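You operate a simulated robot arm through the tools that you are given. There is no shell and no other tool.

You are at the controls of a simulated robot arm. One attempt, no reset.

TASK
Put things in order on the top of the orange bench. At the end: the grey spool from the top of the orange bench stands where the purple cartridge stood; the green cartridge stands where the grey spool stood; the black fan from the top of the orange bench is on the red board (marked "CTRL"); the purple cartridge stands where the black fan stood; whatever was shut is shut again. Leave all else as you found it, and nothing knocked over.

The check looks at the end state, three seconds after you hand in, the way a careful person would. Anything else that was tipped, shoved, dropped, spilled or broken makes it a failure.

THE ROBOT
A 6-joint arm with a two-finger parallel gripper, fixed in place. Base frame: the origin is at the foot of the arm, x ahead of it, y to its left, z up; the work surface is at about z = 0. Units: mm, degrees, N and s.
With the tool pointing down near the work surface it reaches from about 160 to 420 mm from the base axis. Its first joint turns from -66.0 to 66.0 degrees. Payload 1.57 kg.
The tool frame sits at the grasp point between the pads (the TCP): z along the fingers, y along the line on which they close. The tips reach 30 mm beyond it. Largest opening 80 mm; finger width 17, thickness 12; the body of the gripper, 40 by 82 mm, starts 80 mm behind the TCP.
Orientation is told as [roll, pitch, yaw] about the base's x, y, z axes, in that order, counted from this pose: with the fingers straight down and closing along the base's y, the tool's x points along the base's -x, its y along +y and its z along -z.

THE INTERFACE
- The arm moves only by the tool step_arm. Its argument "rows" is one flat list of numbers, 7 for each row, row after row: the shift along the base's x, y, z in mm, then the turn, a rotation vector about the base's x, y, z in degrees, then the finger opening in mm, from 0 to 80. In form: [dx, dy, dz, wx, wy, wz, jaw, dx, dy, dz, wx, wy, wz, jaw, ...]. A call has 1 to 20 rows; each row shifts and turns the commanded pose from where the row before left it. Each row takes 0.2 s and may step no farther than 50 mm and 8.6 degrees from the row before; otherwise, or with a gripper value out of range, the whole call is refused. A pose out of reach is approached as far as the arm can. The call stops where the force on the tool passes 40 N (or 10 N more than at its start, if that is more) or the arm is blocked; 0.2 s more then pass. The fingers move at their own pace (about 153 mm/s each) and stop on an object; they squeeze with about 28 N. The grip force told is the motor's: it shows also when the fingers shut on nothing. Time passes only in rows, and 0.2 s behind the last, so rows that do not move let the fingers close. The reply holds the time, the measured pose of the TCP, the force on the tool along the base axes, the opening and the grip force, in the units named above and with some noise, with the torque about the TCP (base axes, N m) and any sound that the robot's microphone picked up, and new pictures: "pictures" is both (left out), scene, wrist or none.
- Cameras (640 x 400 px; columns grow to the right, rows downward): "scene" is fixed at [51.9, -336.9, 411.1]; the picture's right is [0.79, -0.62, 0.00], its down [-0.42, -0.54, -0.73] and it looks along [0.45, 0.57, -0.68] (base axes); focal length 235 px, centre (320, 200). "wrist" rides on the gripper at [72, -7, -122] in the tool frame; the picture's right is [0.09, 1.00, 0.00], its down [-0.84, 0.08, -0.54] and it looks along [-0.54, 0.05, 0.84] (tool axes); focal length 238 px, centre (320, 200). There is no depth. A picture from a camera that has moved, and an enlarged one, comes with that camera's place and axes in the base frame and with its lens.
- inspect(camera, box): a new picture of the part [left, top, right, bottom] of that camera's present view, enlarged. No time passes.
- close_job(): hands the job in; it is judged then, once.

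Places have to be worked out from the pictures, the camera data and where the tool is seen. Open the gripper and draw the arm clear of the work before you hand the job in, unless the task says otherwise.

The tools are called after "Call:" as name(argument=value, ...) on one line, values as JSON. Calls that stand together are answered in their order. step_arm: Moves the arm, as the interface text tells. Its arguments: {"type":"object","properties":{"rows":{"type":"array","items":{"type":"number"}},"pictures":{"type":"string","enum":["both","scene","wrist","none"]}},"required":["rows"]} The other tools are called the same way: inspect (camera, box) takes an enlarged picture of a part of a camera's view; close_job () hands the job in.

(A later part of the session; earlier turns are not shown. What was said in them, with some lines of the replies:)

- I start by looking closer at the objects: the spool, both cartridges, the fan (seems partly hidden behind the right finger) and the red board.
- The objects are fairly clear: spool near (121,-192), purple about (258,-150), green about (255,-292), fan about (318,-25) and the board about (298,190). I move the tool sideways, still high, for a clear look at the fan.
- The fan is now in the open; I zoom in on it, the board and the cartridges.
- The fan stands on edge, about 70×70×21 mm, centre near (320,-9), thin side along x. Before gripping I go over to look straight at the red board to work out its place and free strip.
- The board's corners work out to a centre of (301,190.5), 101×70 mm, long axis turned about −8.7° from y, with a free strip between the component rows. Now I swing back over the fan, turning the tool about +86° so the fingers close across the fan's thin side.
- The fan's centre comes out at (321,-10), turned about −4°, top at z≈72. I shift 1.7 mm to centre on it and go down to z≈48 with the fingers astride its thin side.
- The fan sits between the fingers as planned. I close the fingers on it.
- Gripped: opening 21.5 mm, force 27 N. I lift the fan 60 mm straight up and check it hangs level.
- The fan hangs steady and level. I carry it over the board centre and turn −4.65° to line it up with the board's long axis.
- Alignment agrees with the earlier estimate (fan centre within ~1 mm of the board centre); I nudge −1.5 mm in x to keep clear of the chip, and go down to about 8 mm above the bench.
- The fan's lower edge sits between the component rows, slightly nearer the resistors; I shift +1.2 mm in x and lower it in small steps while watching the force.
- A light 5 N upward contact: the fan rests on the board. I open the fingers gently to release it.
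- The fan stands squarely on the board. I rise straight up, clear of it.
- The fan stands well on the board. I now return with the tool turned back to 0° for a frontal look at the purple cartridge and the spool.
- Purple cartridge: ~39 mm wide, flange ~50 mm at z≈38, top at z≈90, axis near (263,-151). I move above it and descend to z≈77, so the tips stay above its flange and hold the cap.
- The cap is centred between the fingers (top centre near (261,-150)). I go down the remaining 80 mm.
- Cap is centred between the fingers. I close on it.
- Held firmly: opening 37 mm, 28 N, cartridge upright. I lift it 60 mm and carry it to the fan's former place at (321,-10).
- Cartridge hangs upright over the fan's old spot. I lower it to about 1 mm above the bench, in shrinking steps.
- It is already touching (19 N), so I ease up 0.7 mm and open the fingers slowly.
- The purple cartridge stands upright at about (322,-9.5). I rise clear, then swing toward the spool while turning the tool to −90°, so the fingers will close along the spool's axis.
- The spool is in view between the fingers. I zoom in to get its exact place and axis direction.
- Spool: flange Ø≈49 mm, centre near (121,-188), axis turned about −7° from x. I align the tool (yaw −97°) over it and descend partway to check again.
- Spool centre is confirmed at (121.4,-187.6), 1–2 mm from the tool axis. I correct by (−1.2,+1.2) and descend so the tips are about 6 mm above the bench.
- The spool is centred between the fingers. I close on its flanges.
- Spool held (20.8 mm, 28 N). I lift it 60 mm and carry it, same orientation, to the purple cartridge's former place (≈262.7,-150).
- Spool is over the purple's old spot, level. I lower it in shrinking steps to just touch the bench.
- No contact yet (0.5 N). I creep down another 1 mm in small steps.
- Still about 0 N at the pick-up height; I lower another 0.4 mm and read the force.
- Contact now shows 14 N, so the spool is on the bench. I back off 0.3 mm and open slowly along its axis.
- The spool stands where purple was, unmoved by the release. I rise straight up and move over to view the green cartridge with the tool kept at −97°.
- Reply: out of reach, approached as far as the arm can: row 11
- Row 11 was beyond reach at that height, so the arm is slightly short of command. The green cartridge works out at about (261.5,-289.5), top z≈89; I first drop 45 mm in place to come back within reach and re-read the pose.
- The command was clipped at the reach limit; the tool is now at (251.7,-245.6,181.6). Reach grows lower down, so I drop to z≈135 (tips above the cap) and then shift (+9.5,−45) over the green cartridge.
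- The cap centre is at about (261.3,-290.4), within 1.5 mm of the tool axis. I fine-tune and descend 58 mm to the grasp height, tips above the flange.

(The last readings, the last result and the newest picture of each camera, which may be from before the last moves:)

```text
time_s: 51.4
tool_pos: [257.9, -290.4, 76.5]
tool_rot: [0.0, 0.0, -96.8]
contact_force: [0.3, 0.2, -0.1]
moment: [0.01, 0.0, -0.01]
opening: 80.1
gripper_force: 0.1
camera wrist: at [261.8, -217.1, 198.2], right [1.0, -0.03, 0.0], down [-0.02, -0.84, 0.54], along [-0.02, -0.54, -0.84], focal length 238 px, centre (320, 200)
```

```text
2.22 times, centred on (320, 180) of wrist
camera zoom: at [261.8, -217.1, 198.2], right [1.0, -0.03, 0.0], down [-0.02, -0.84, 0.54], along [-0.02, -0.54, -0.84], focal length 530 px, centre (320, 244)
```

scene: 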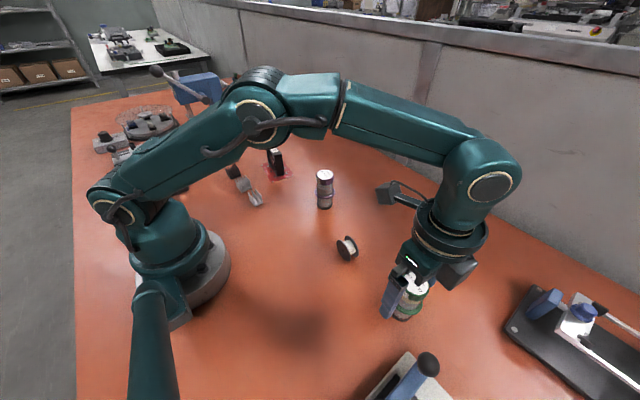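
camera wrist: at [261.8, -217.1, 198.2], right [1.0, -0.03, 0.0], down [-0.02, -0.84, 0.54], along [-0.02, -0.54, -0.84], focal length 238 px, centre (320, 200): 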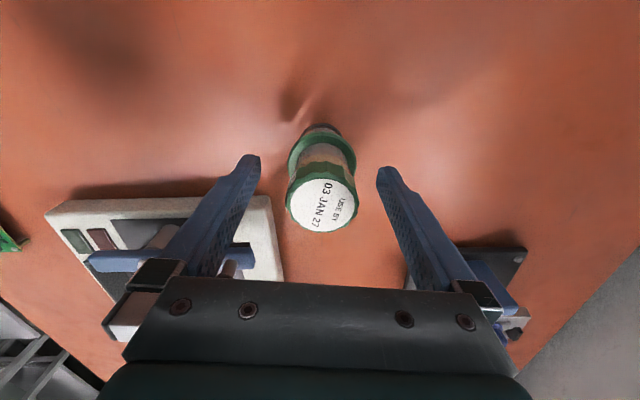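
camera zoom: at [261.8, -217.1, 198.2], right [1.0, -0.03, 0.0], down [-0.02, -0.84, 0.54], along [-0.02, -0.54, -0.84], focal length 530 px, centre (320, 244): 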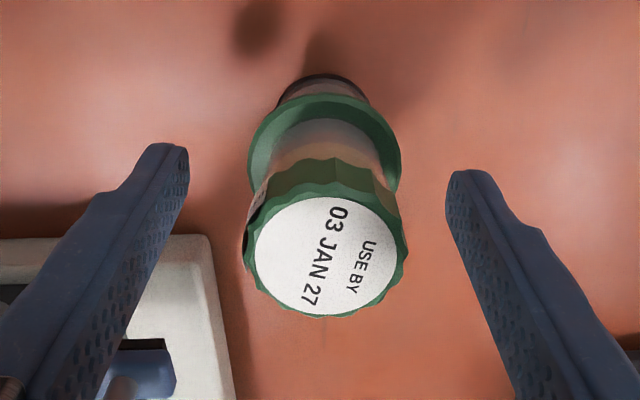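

The green cap is centred between the fingers. I close on it.

Call:
step_arm(rows=[0, 0, 0, 0, 0, 0, 60, 0, 0, 0, 0, 0, 0, 50, 0, 0, 0, 0, 0, 0, 38, 0, 0, 0, 0, 0, 0, 28, 0, 0, 0, 0, 0, 0, 28])

Call:
inspect(camera="scene", box=[340, 200, 480, 340])

```text
time_s: 52.6
tool_pos: [258.6, -290.6, 76.0]
tool_rot: [0.0, -0.1, -96.9]
contact_force: [2.0, 0.3, 1.2]
moment: [-0.02, -0.02, 0.0]
opening: 36.8
gripper_force: 27.4
camera wrist: at [261.9, -217.2, 198.4], right [1.0, -0.03, 0.0], down [-0.02, -0.84, 0.54], along [-0.02, -0.54, -0.84], focal length 238 px, centre (320, 200)
```

scene: 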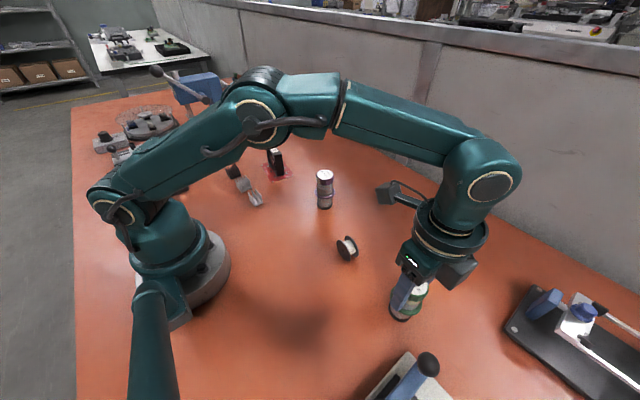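
wrist: 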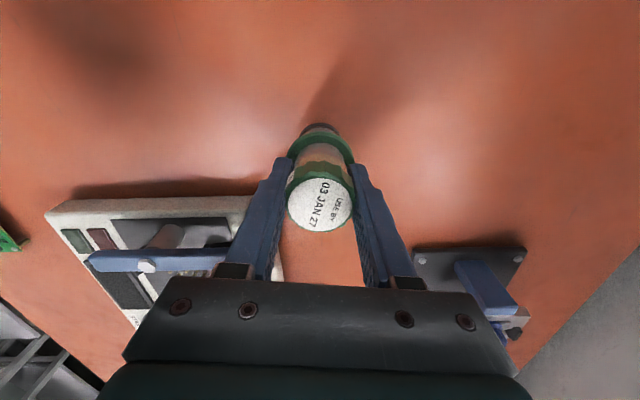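

```text
2.86 times, centred on (410, 270) of scene
camera zoom: at [51.9, -336.8, 411.1], right [0.79, -0.62, 0.0], down [-0.42, -0.54, -0.73], along [0.45, 0.57, -0.68], focal length 671 px, centre (63, 0)
```

zoom: 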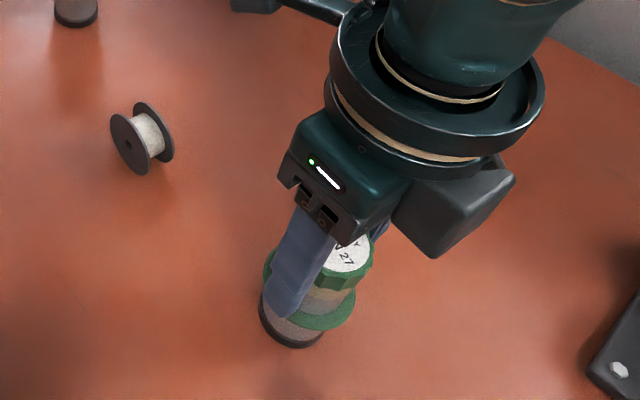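

Held: 36.8 mm, 27 N. I lift 50 mm and carry the green cartridge to the spool's former place (≈121,-188).

Call:
step_arm(rows=[0, 0, 10, 0, 0, 0, 28, 0, 0, 20, 0, 0, 0, 28, 0, 0, 20, 0, 0, 0, 28, -19.7, 14.7, 0, 0, 0, 0, 28, -19.7, 14.7, 0, 0, 0, 0, 28, -19.7, 14.7, 0, 0, 0, 0, 28, -19.7, 14.7, 0, 0, 0, 0, 28, -19.7, 14.7, 0, 0, 0, 0, 28, -19.7, 14.7, 0, 0, 0, 0, 28, -19.6, 14.8, 0, 0, 0, 0, 28, 0, 0, 0, 0, 0, 0, 28, 0, 0, 0, 0, 0, 0, 28])

Call:
inspect(camera="scene", box=[230, 220, 370, 360])

```text
time_s: 55.2
tool_pos: [121.4, -187.3, 126.7]
tool_rot: [0.0, -0.1, -96.9]
contact_force: [0.8, 0.6, -3.1]
moment: [0.01, -0.01, 0.0]
opening: 37.1
gripper_force: 27.8
camera wrist: at [123.7, -114.6, 247.7], right [1.0, -0.03, 0.0], down [-0.02, -0.84, 0.54], along [-0.02, -0.54, -0.84], focal length 238 px, centre (320, 200)
```

scene: 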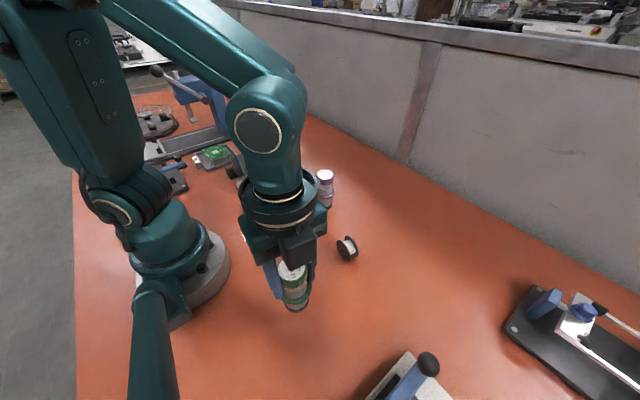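
wrist: 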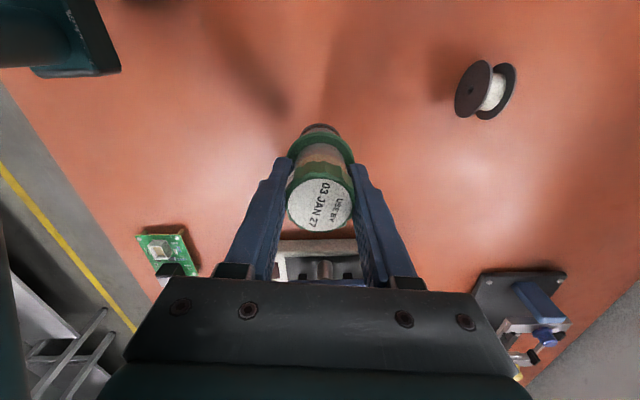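

```text
2.86 times, centred on (300, 290) of scene
camera zoom: at [51.9, -336.9, 411.1], right [0.79, -0.62, 0.0], down [-0.42, -0.54, -0.73], along [0.45, 0.57, -0.68], focal length 671 px, centre (377, -57)
```

zoom: 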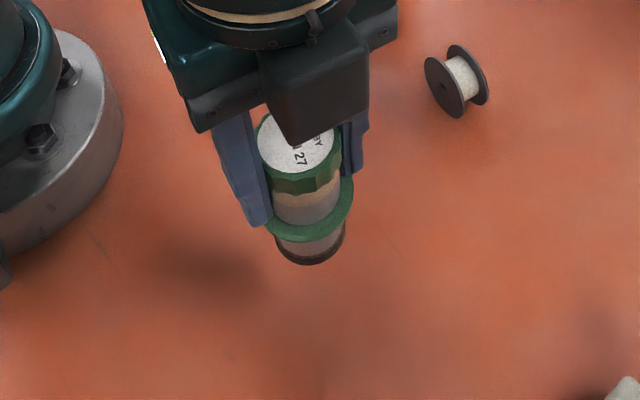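

Tool reads (121.4,-187.3) — same as when it held the spool. I lower the cartridge 48.5 mm in shrinking steps.

Call:
step_arm(rows=[0, 0, -20, 0, 0, 0, 28, 0, 0, -18, 0, 0, 0, 28, 0, 0, -7, 0, 0, 0, 28, 0, 0, -2.5, 0, 0, 0, 28, 0, 0, -1, 0, 0, 0, 28, 0, 0, 0, 0, 0, 0, 28], pictures="scene")

Call:
inspect(camera="scene", box=[230, 220, 370, 360])

```text
time_s: 56.6
tool_pos: [120.7, -187.3, 78.3]
tool_rot: [0.0, 0.1, -96.9]
contact_force: [-0.1, -0.1, -2.8]
moment: [-0.01, 0.01, 0.02]
opening: 36.6
gripper_force: 27.8
```

scene: 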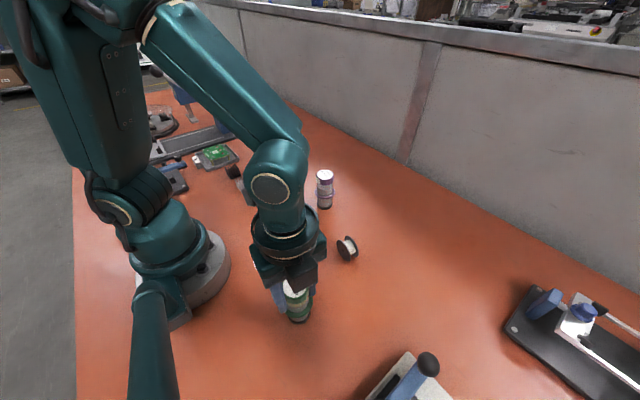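

```text
2.86 times, centred on (300, 290) of scene
camera zoom: at [51.9, -336.9, 411.1], right [0.79, -0.62, 0.0], down [-0.42, -0.54, -0.73], along [0.45, 0.57, -0.68], focal length 671 px, centre (377, -57)
```

zoom: 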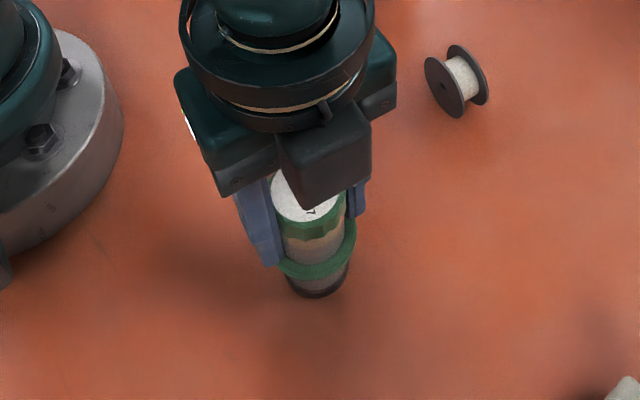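

Not yet touching (−2.8 N is its own weight). I creep down 0.5 mm at a time.

Call:
step_arm(rows=[0, 0, -0.5, 0, 0, 0, 28, 0, 0, -0.4, 0, 0, 0, 28, 0, 0, 0, 0, 0, 0, 28], pictures="none")

```text
time_s: 57.4
tool_pos: [121.2, -186.7, 78.4]
tool_rot: [0.1, 0.1, -96.9]
contact_force: [0.0, 0.5, -2.5]
moment: [0.03, 0.0, 0.02]
opening: 37.1
gripper_force: 27.8
```

Still hanging freely; another 0.4 mm steps down.

Call:
step_arm(rows=[0, 0, -0.4, 0, 0, 0, 28, 0, 0, 0, 0, 0, 0, 28], pictures="none")

```text
time_s: 58.0
tool_pos: [121.0, -187.9, 77.8]
tool_rot: [0.0, -0.1, -97.0]
contact_force: [0.7, 0.0, -3.2]
moment: [0.01, 0.0, -0.01]
opening: 36.6
gripper_force: 28.3
```

Force unchanged at −3 N; I go down another 0.4 mm.

Call:
step_arm(rows=[0, 0, -0.4, 0, 0, 0, 28, 0, 0, 0, 0, 0, 0, 28], pictures="none")

```text
time_s: 58.6
tool_pos: [121.5, -188.4, 77.5]
tool_rot: [0.0, 0.0, -96.8]
contact_force: [0.1, 5.9, 14.1]
moment: [0.34, -0.04, 0.06]
opening: 36.8
gripper_force: 28.3
```

Contact (14 N): the cartridge is on the bench. I back off 0.3 mm and open slowly.

Call:
step_arm(rows=[0, 0, 0.3, 0, 0, 0, 28, 0, 0, 0, 0, 0, 0, 36, 0, 0, 0, 0, 0, 0, 38, 0, 0, 0, 0, 0, 0, 42, 0, 0, 0, 0, 0, 0, 52, 0, 0, 0, 0, 0, 0, 66, 0, 0, 0, 0, 0, 0, 76, 0, 0, 0, 0, 0, 0, 76])

Call:
inspect(camera="scene", box=[230, 220, 370, 360])

Call:
inspect(camera="wrist", box=[230, 90, 410, 270])

```text
time_s: 60.4
tool_pos: [120.2, -186.0, 77.5]
tool_rot: [0.0, -0.1, -96.8]
contact_force: [0.1, 0.7, -0.6]
moment: [-0.02, 0.02, 0.0]
opening: 75.9
gripper_force: 0.0
camera wrist: at [124.3, -114.7, 198.5], right [1.0, -0.03, 0.0], down [-0.02, -0.84, 0.54], along [-0.02, -0.54, -0.84], focal length 238 px, centre (320, 200)
```

scene: 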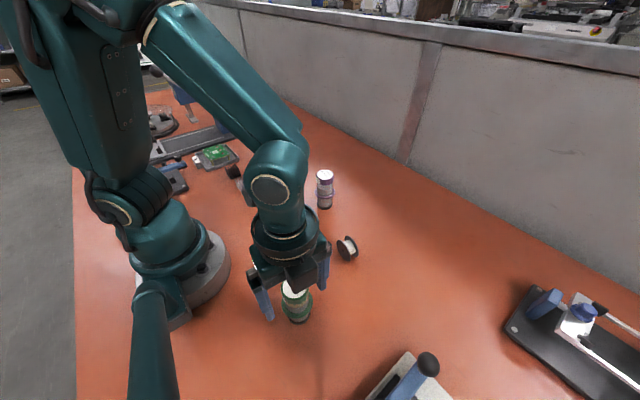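
wrist: 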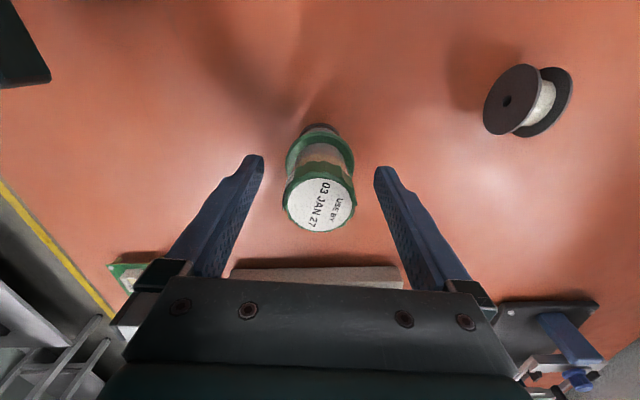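

```text
2.86 times, centred on (300, 290) of scene
camera zoom: at [51.9, -336.9, 411.1], right [0.79, -0.62, 0.0], down [-0.42, -0.54, -0.73], along [0.45, 0.57, -0.68], focal length 671 px, centre (377, -57)
```

zoom: 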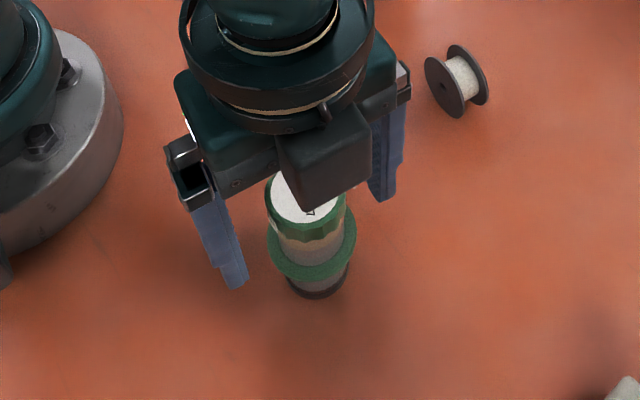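

```text
2.22 times, centred on (320, 180) of wrist
camera zoom: at [124.3, -114.7, 198.5], right [1.0, -0.03, 0.0], down [-0.02, -0.84, 0.54], along [-0.02, -0.54, -0.84], focal length 530 px, centre (320, 244)
```

zoom: 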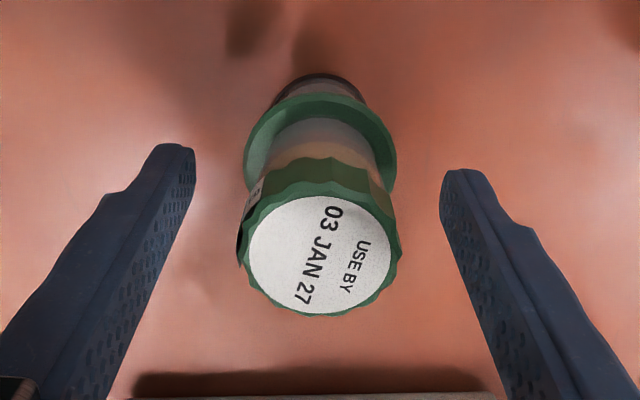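

Green stands upright in the spool's old place. I rise straight up, then withdraw to a clear place between the work areas for a final check.

Call:
step_arm(rows=[0, 0, 15, 0, 0, 0, 78, 0, 0, 25, 0, 0, 0, 80, 0, 0, 30, 0, 0, 0, 80, 0, 0, 30, 0, 0, 0, 80, 0, 0, 30, 0, 0, 0, 80, 0, 0, 30, 0, 0, 0, 80, 5, 20, 0, 0, 0, 8, 80, 5, 20, 0, 0, 0, 8, 80, 5, 20, 0, 0, 0, 8, 80, 5, 20, 0, 0, 0, 8, 80, 5, 20, 0, 0, 0, 8, 80, 5, 20, 0, 0, 0, 8, 80, 5, 20, 0, 0, 0, 8, 80, 5, 20, 0, 0, 0, 8, 80, 5, 20, 0, 0, 0, 8, 80, 5, 20, 0, 0, 0, 8, 80, 5, 20, 0, 0, 0, 8, 80, 5, 20, 0, 0, 0, 8, 80, 0, 0, 0, 0, 0, 0, 80])

Call:
inspect(camera="scene", box=[230, 140, 450, 340])

Call:
inspect(camera="scene", box=[90, 70, 330, 220])

```text
time_s: 64.4
tool_pos: [181.5, 52.6, 238.3]
tool_rot: [0.0, 0.0, -0.8]
contact_force: [0.1, -0.8, 0.5]
moment: [0.0, -0.04, -0.04]
opening: 80.0
gripper_force: 0.0
camera wrist: at [110.8, 47.3, 358.5], right [-0.08, 1.0, 0.0], down [0.84, 0.07, 0.54], along [0.54, 0.04, -0.84], focal length 238 px, centre (320, 200)
```

scene: 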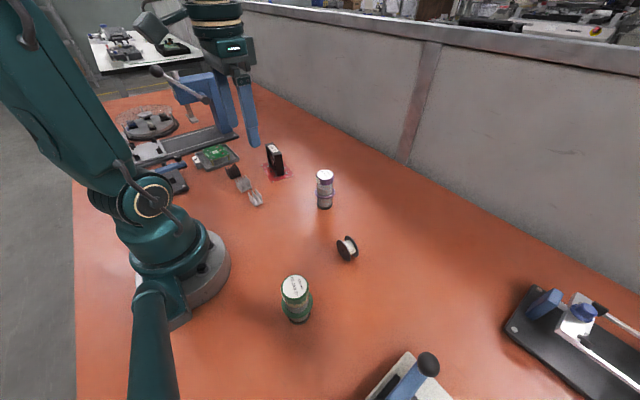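
wrist: 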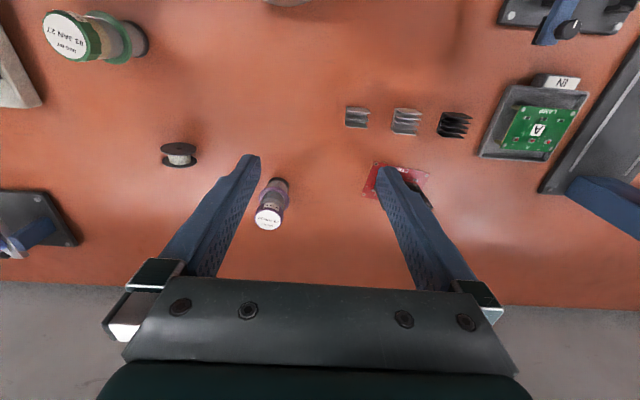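

```text
2.00 times, centred on (340, 240) of scene
camera zoom: at [51.9, -336.8, 411.1], right [0.79, -0.62, 0.0], down [-0.42, -0.54, -0.73], along [0.45, 0.57, -0.68], focal length 470 px, centre (280, 120)
```

zoom: 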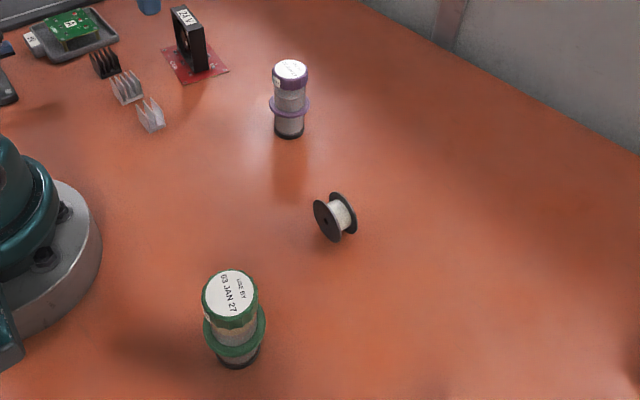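

```text
2.67 times, centred on (210, 145) of scene
camera zoom: at [51.9, -336.8, 411.1], right [0.79, -0.62, 0.0], down [-0.42, -0.54, -0.73], along [0.45, 0.57, -0.68], focal length 626 px, centre (613, 347)
```

zoom: 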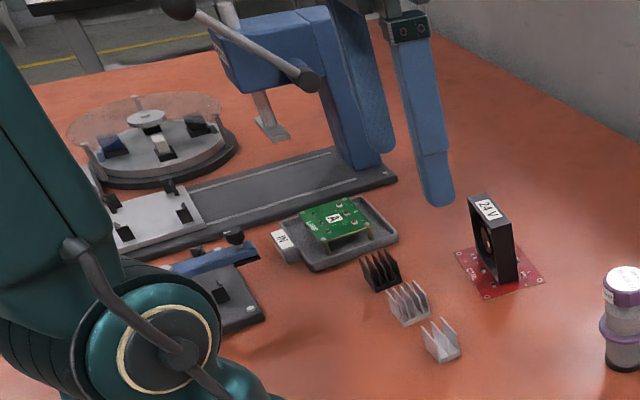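

Everything is in order: fan standing on the red CTRL board, purple where the fan was, spool where purple was, green where the spool was. All are upright and still, nothing else moved, the gripper is open and clear, so I hand in.

Call:
close_job()

```text
The job is handed in.
```

I moved all four objects and handed the job in. In the last pictures all four stood still and upright, and nothing else looked moved or knocked over.

| Object | Now stands | Position (x, y) in mm |
|---|---|---|
| Black fan | On edge on the red "CTRL" board, clear of the components as far as I could see | about (298, 191) |
| Purple cartridge | Where the fan stood | about (322, -9.5) |
| Grey spool | Where the purple cartridge stood, in the same orientation as before | about (263, -150) |
| Green cartridge | Where the spool stood | about (121, -188) |

By my estimate from the pictures and arm readings, the three moved to old spots are within a few millimetres of them. I opened nothing, so nothing had to be shut again. The gripper is open and the arm is raised clear of the objects.
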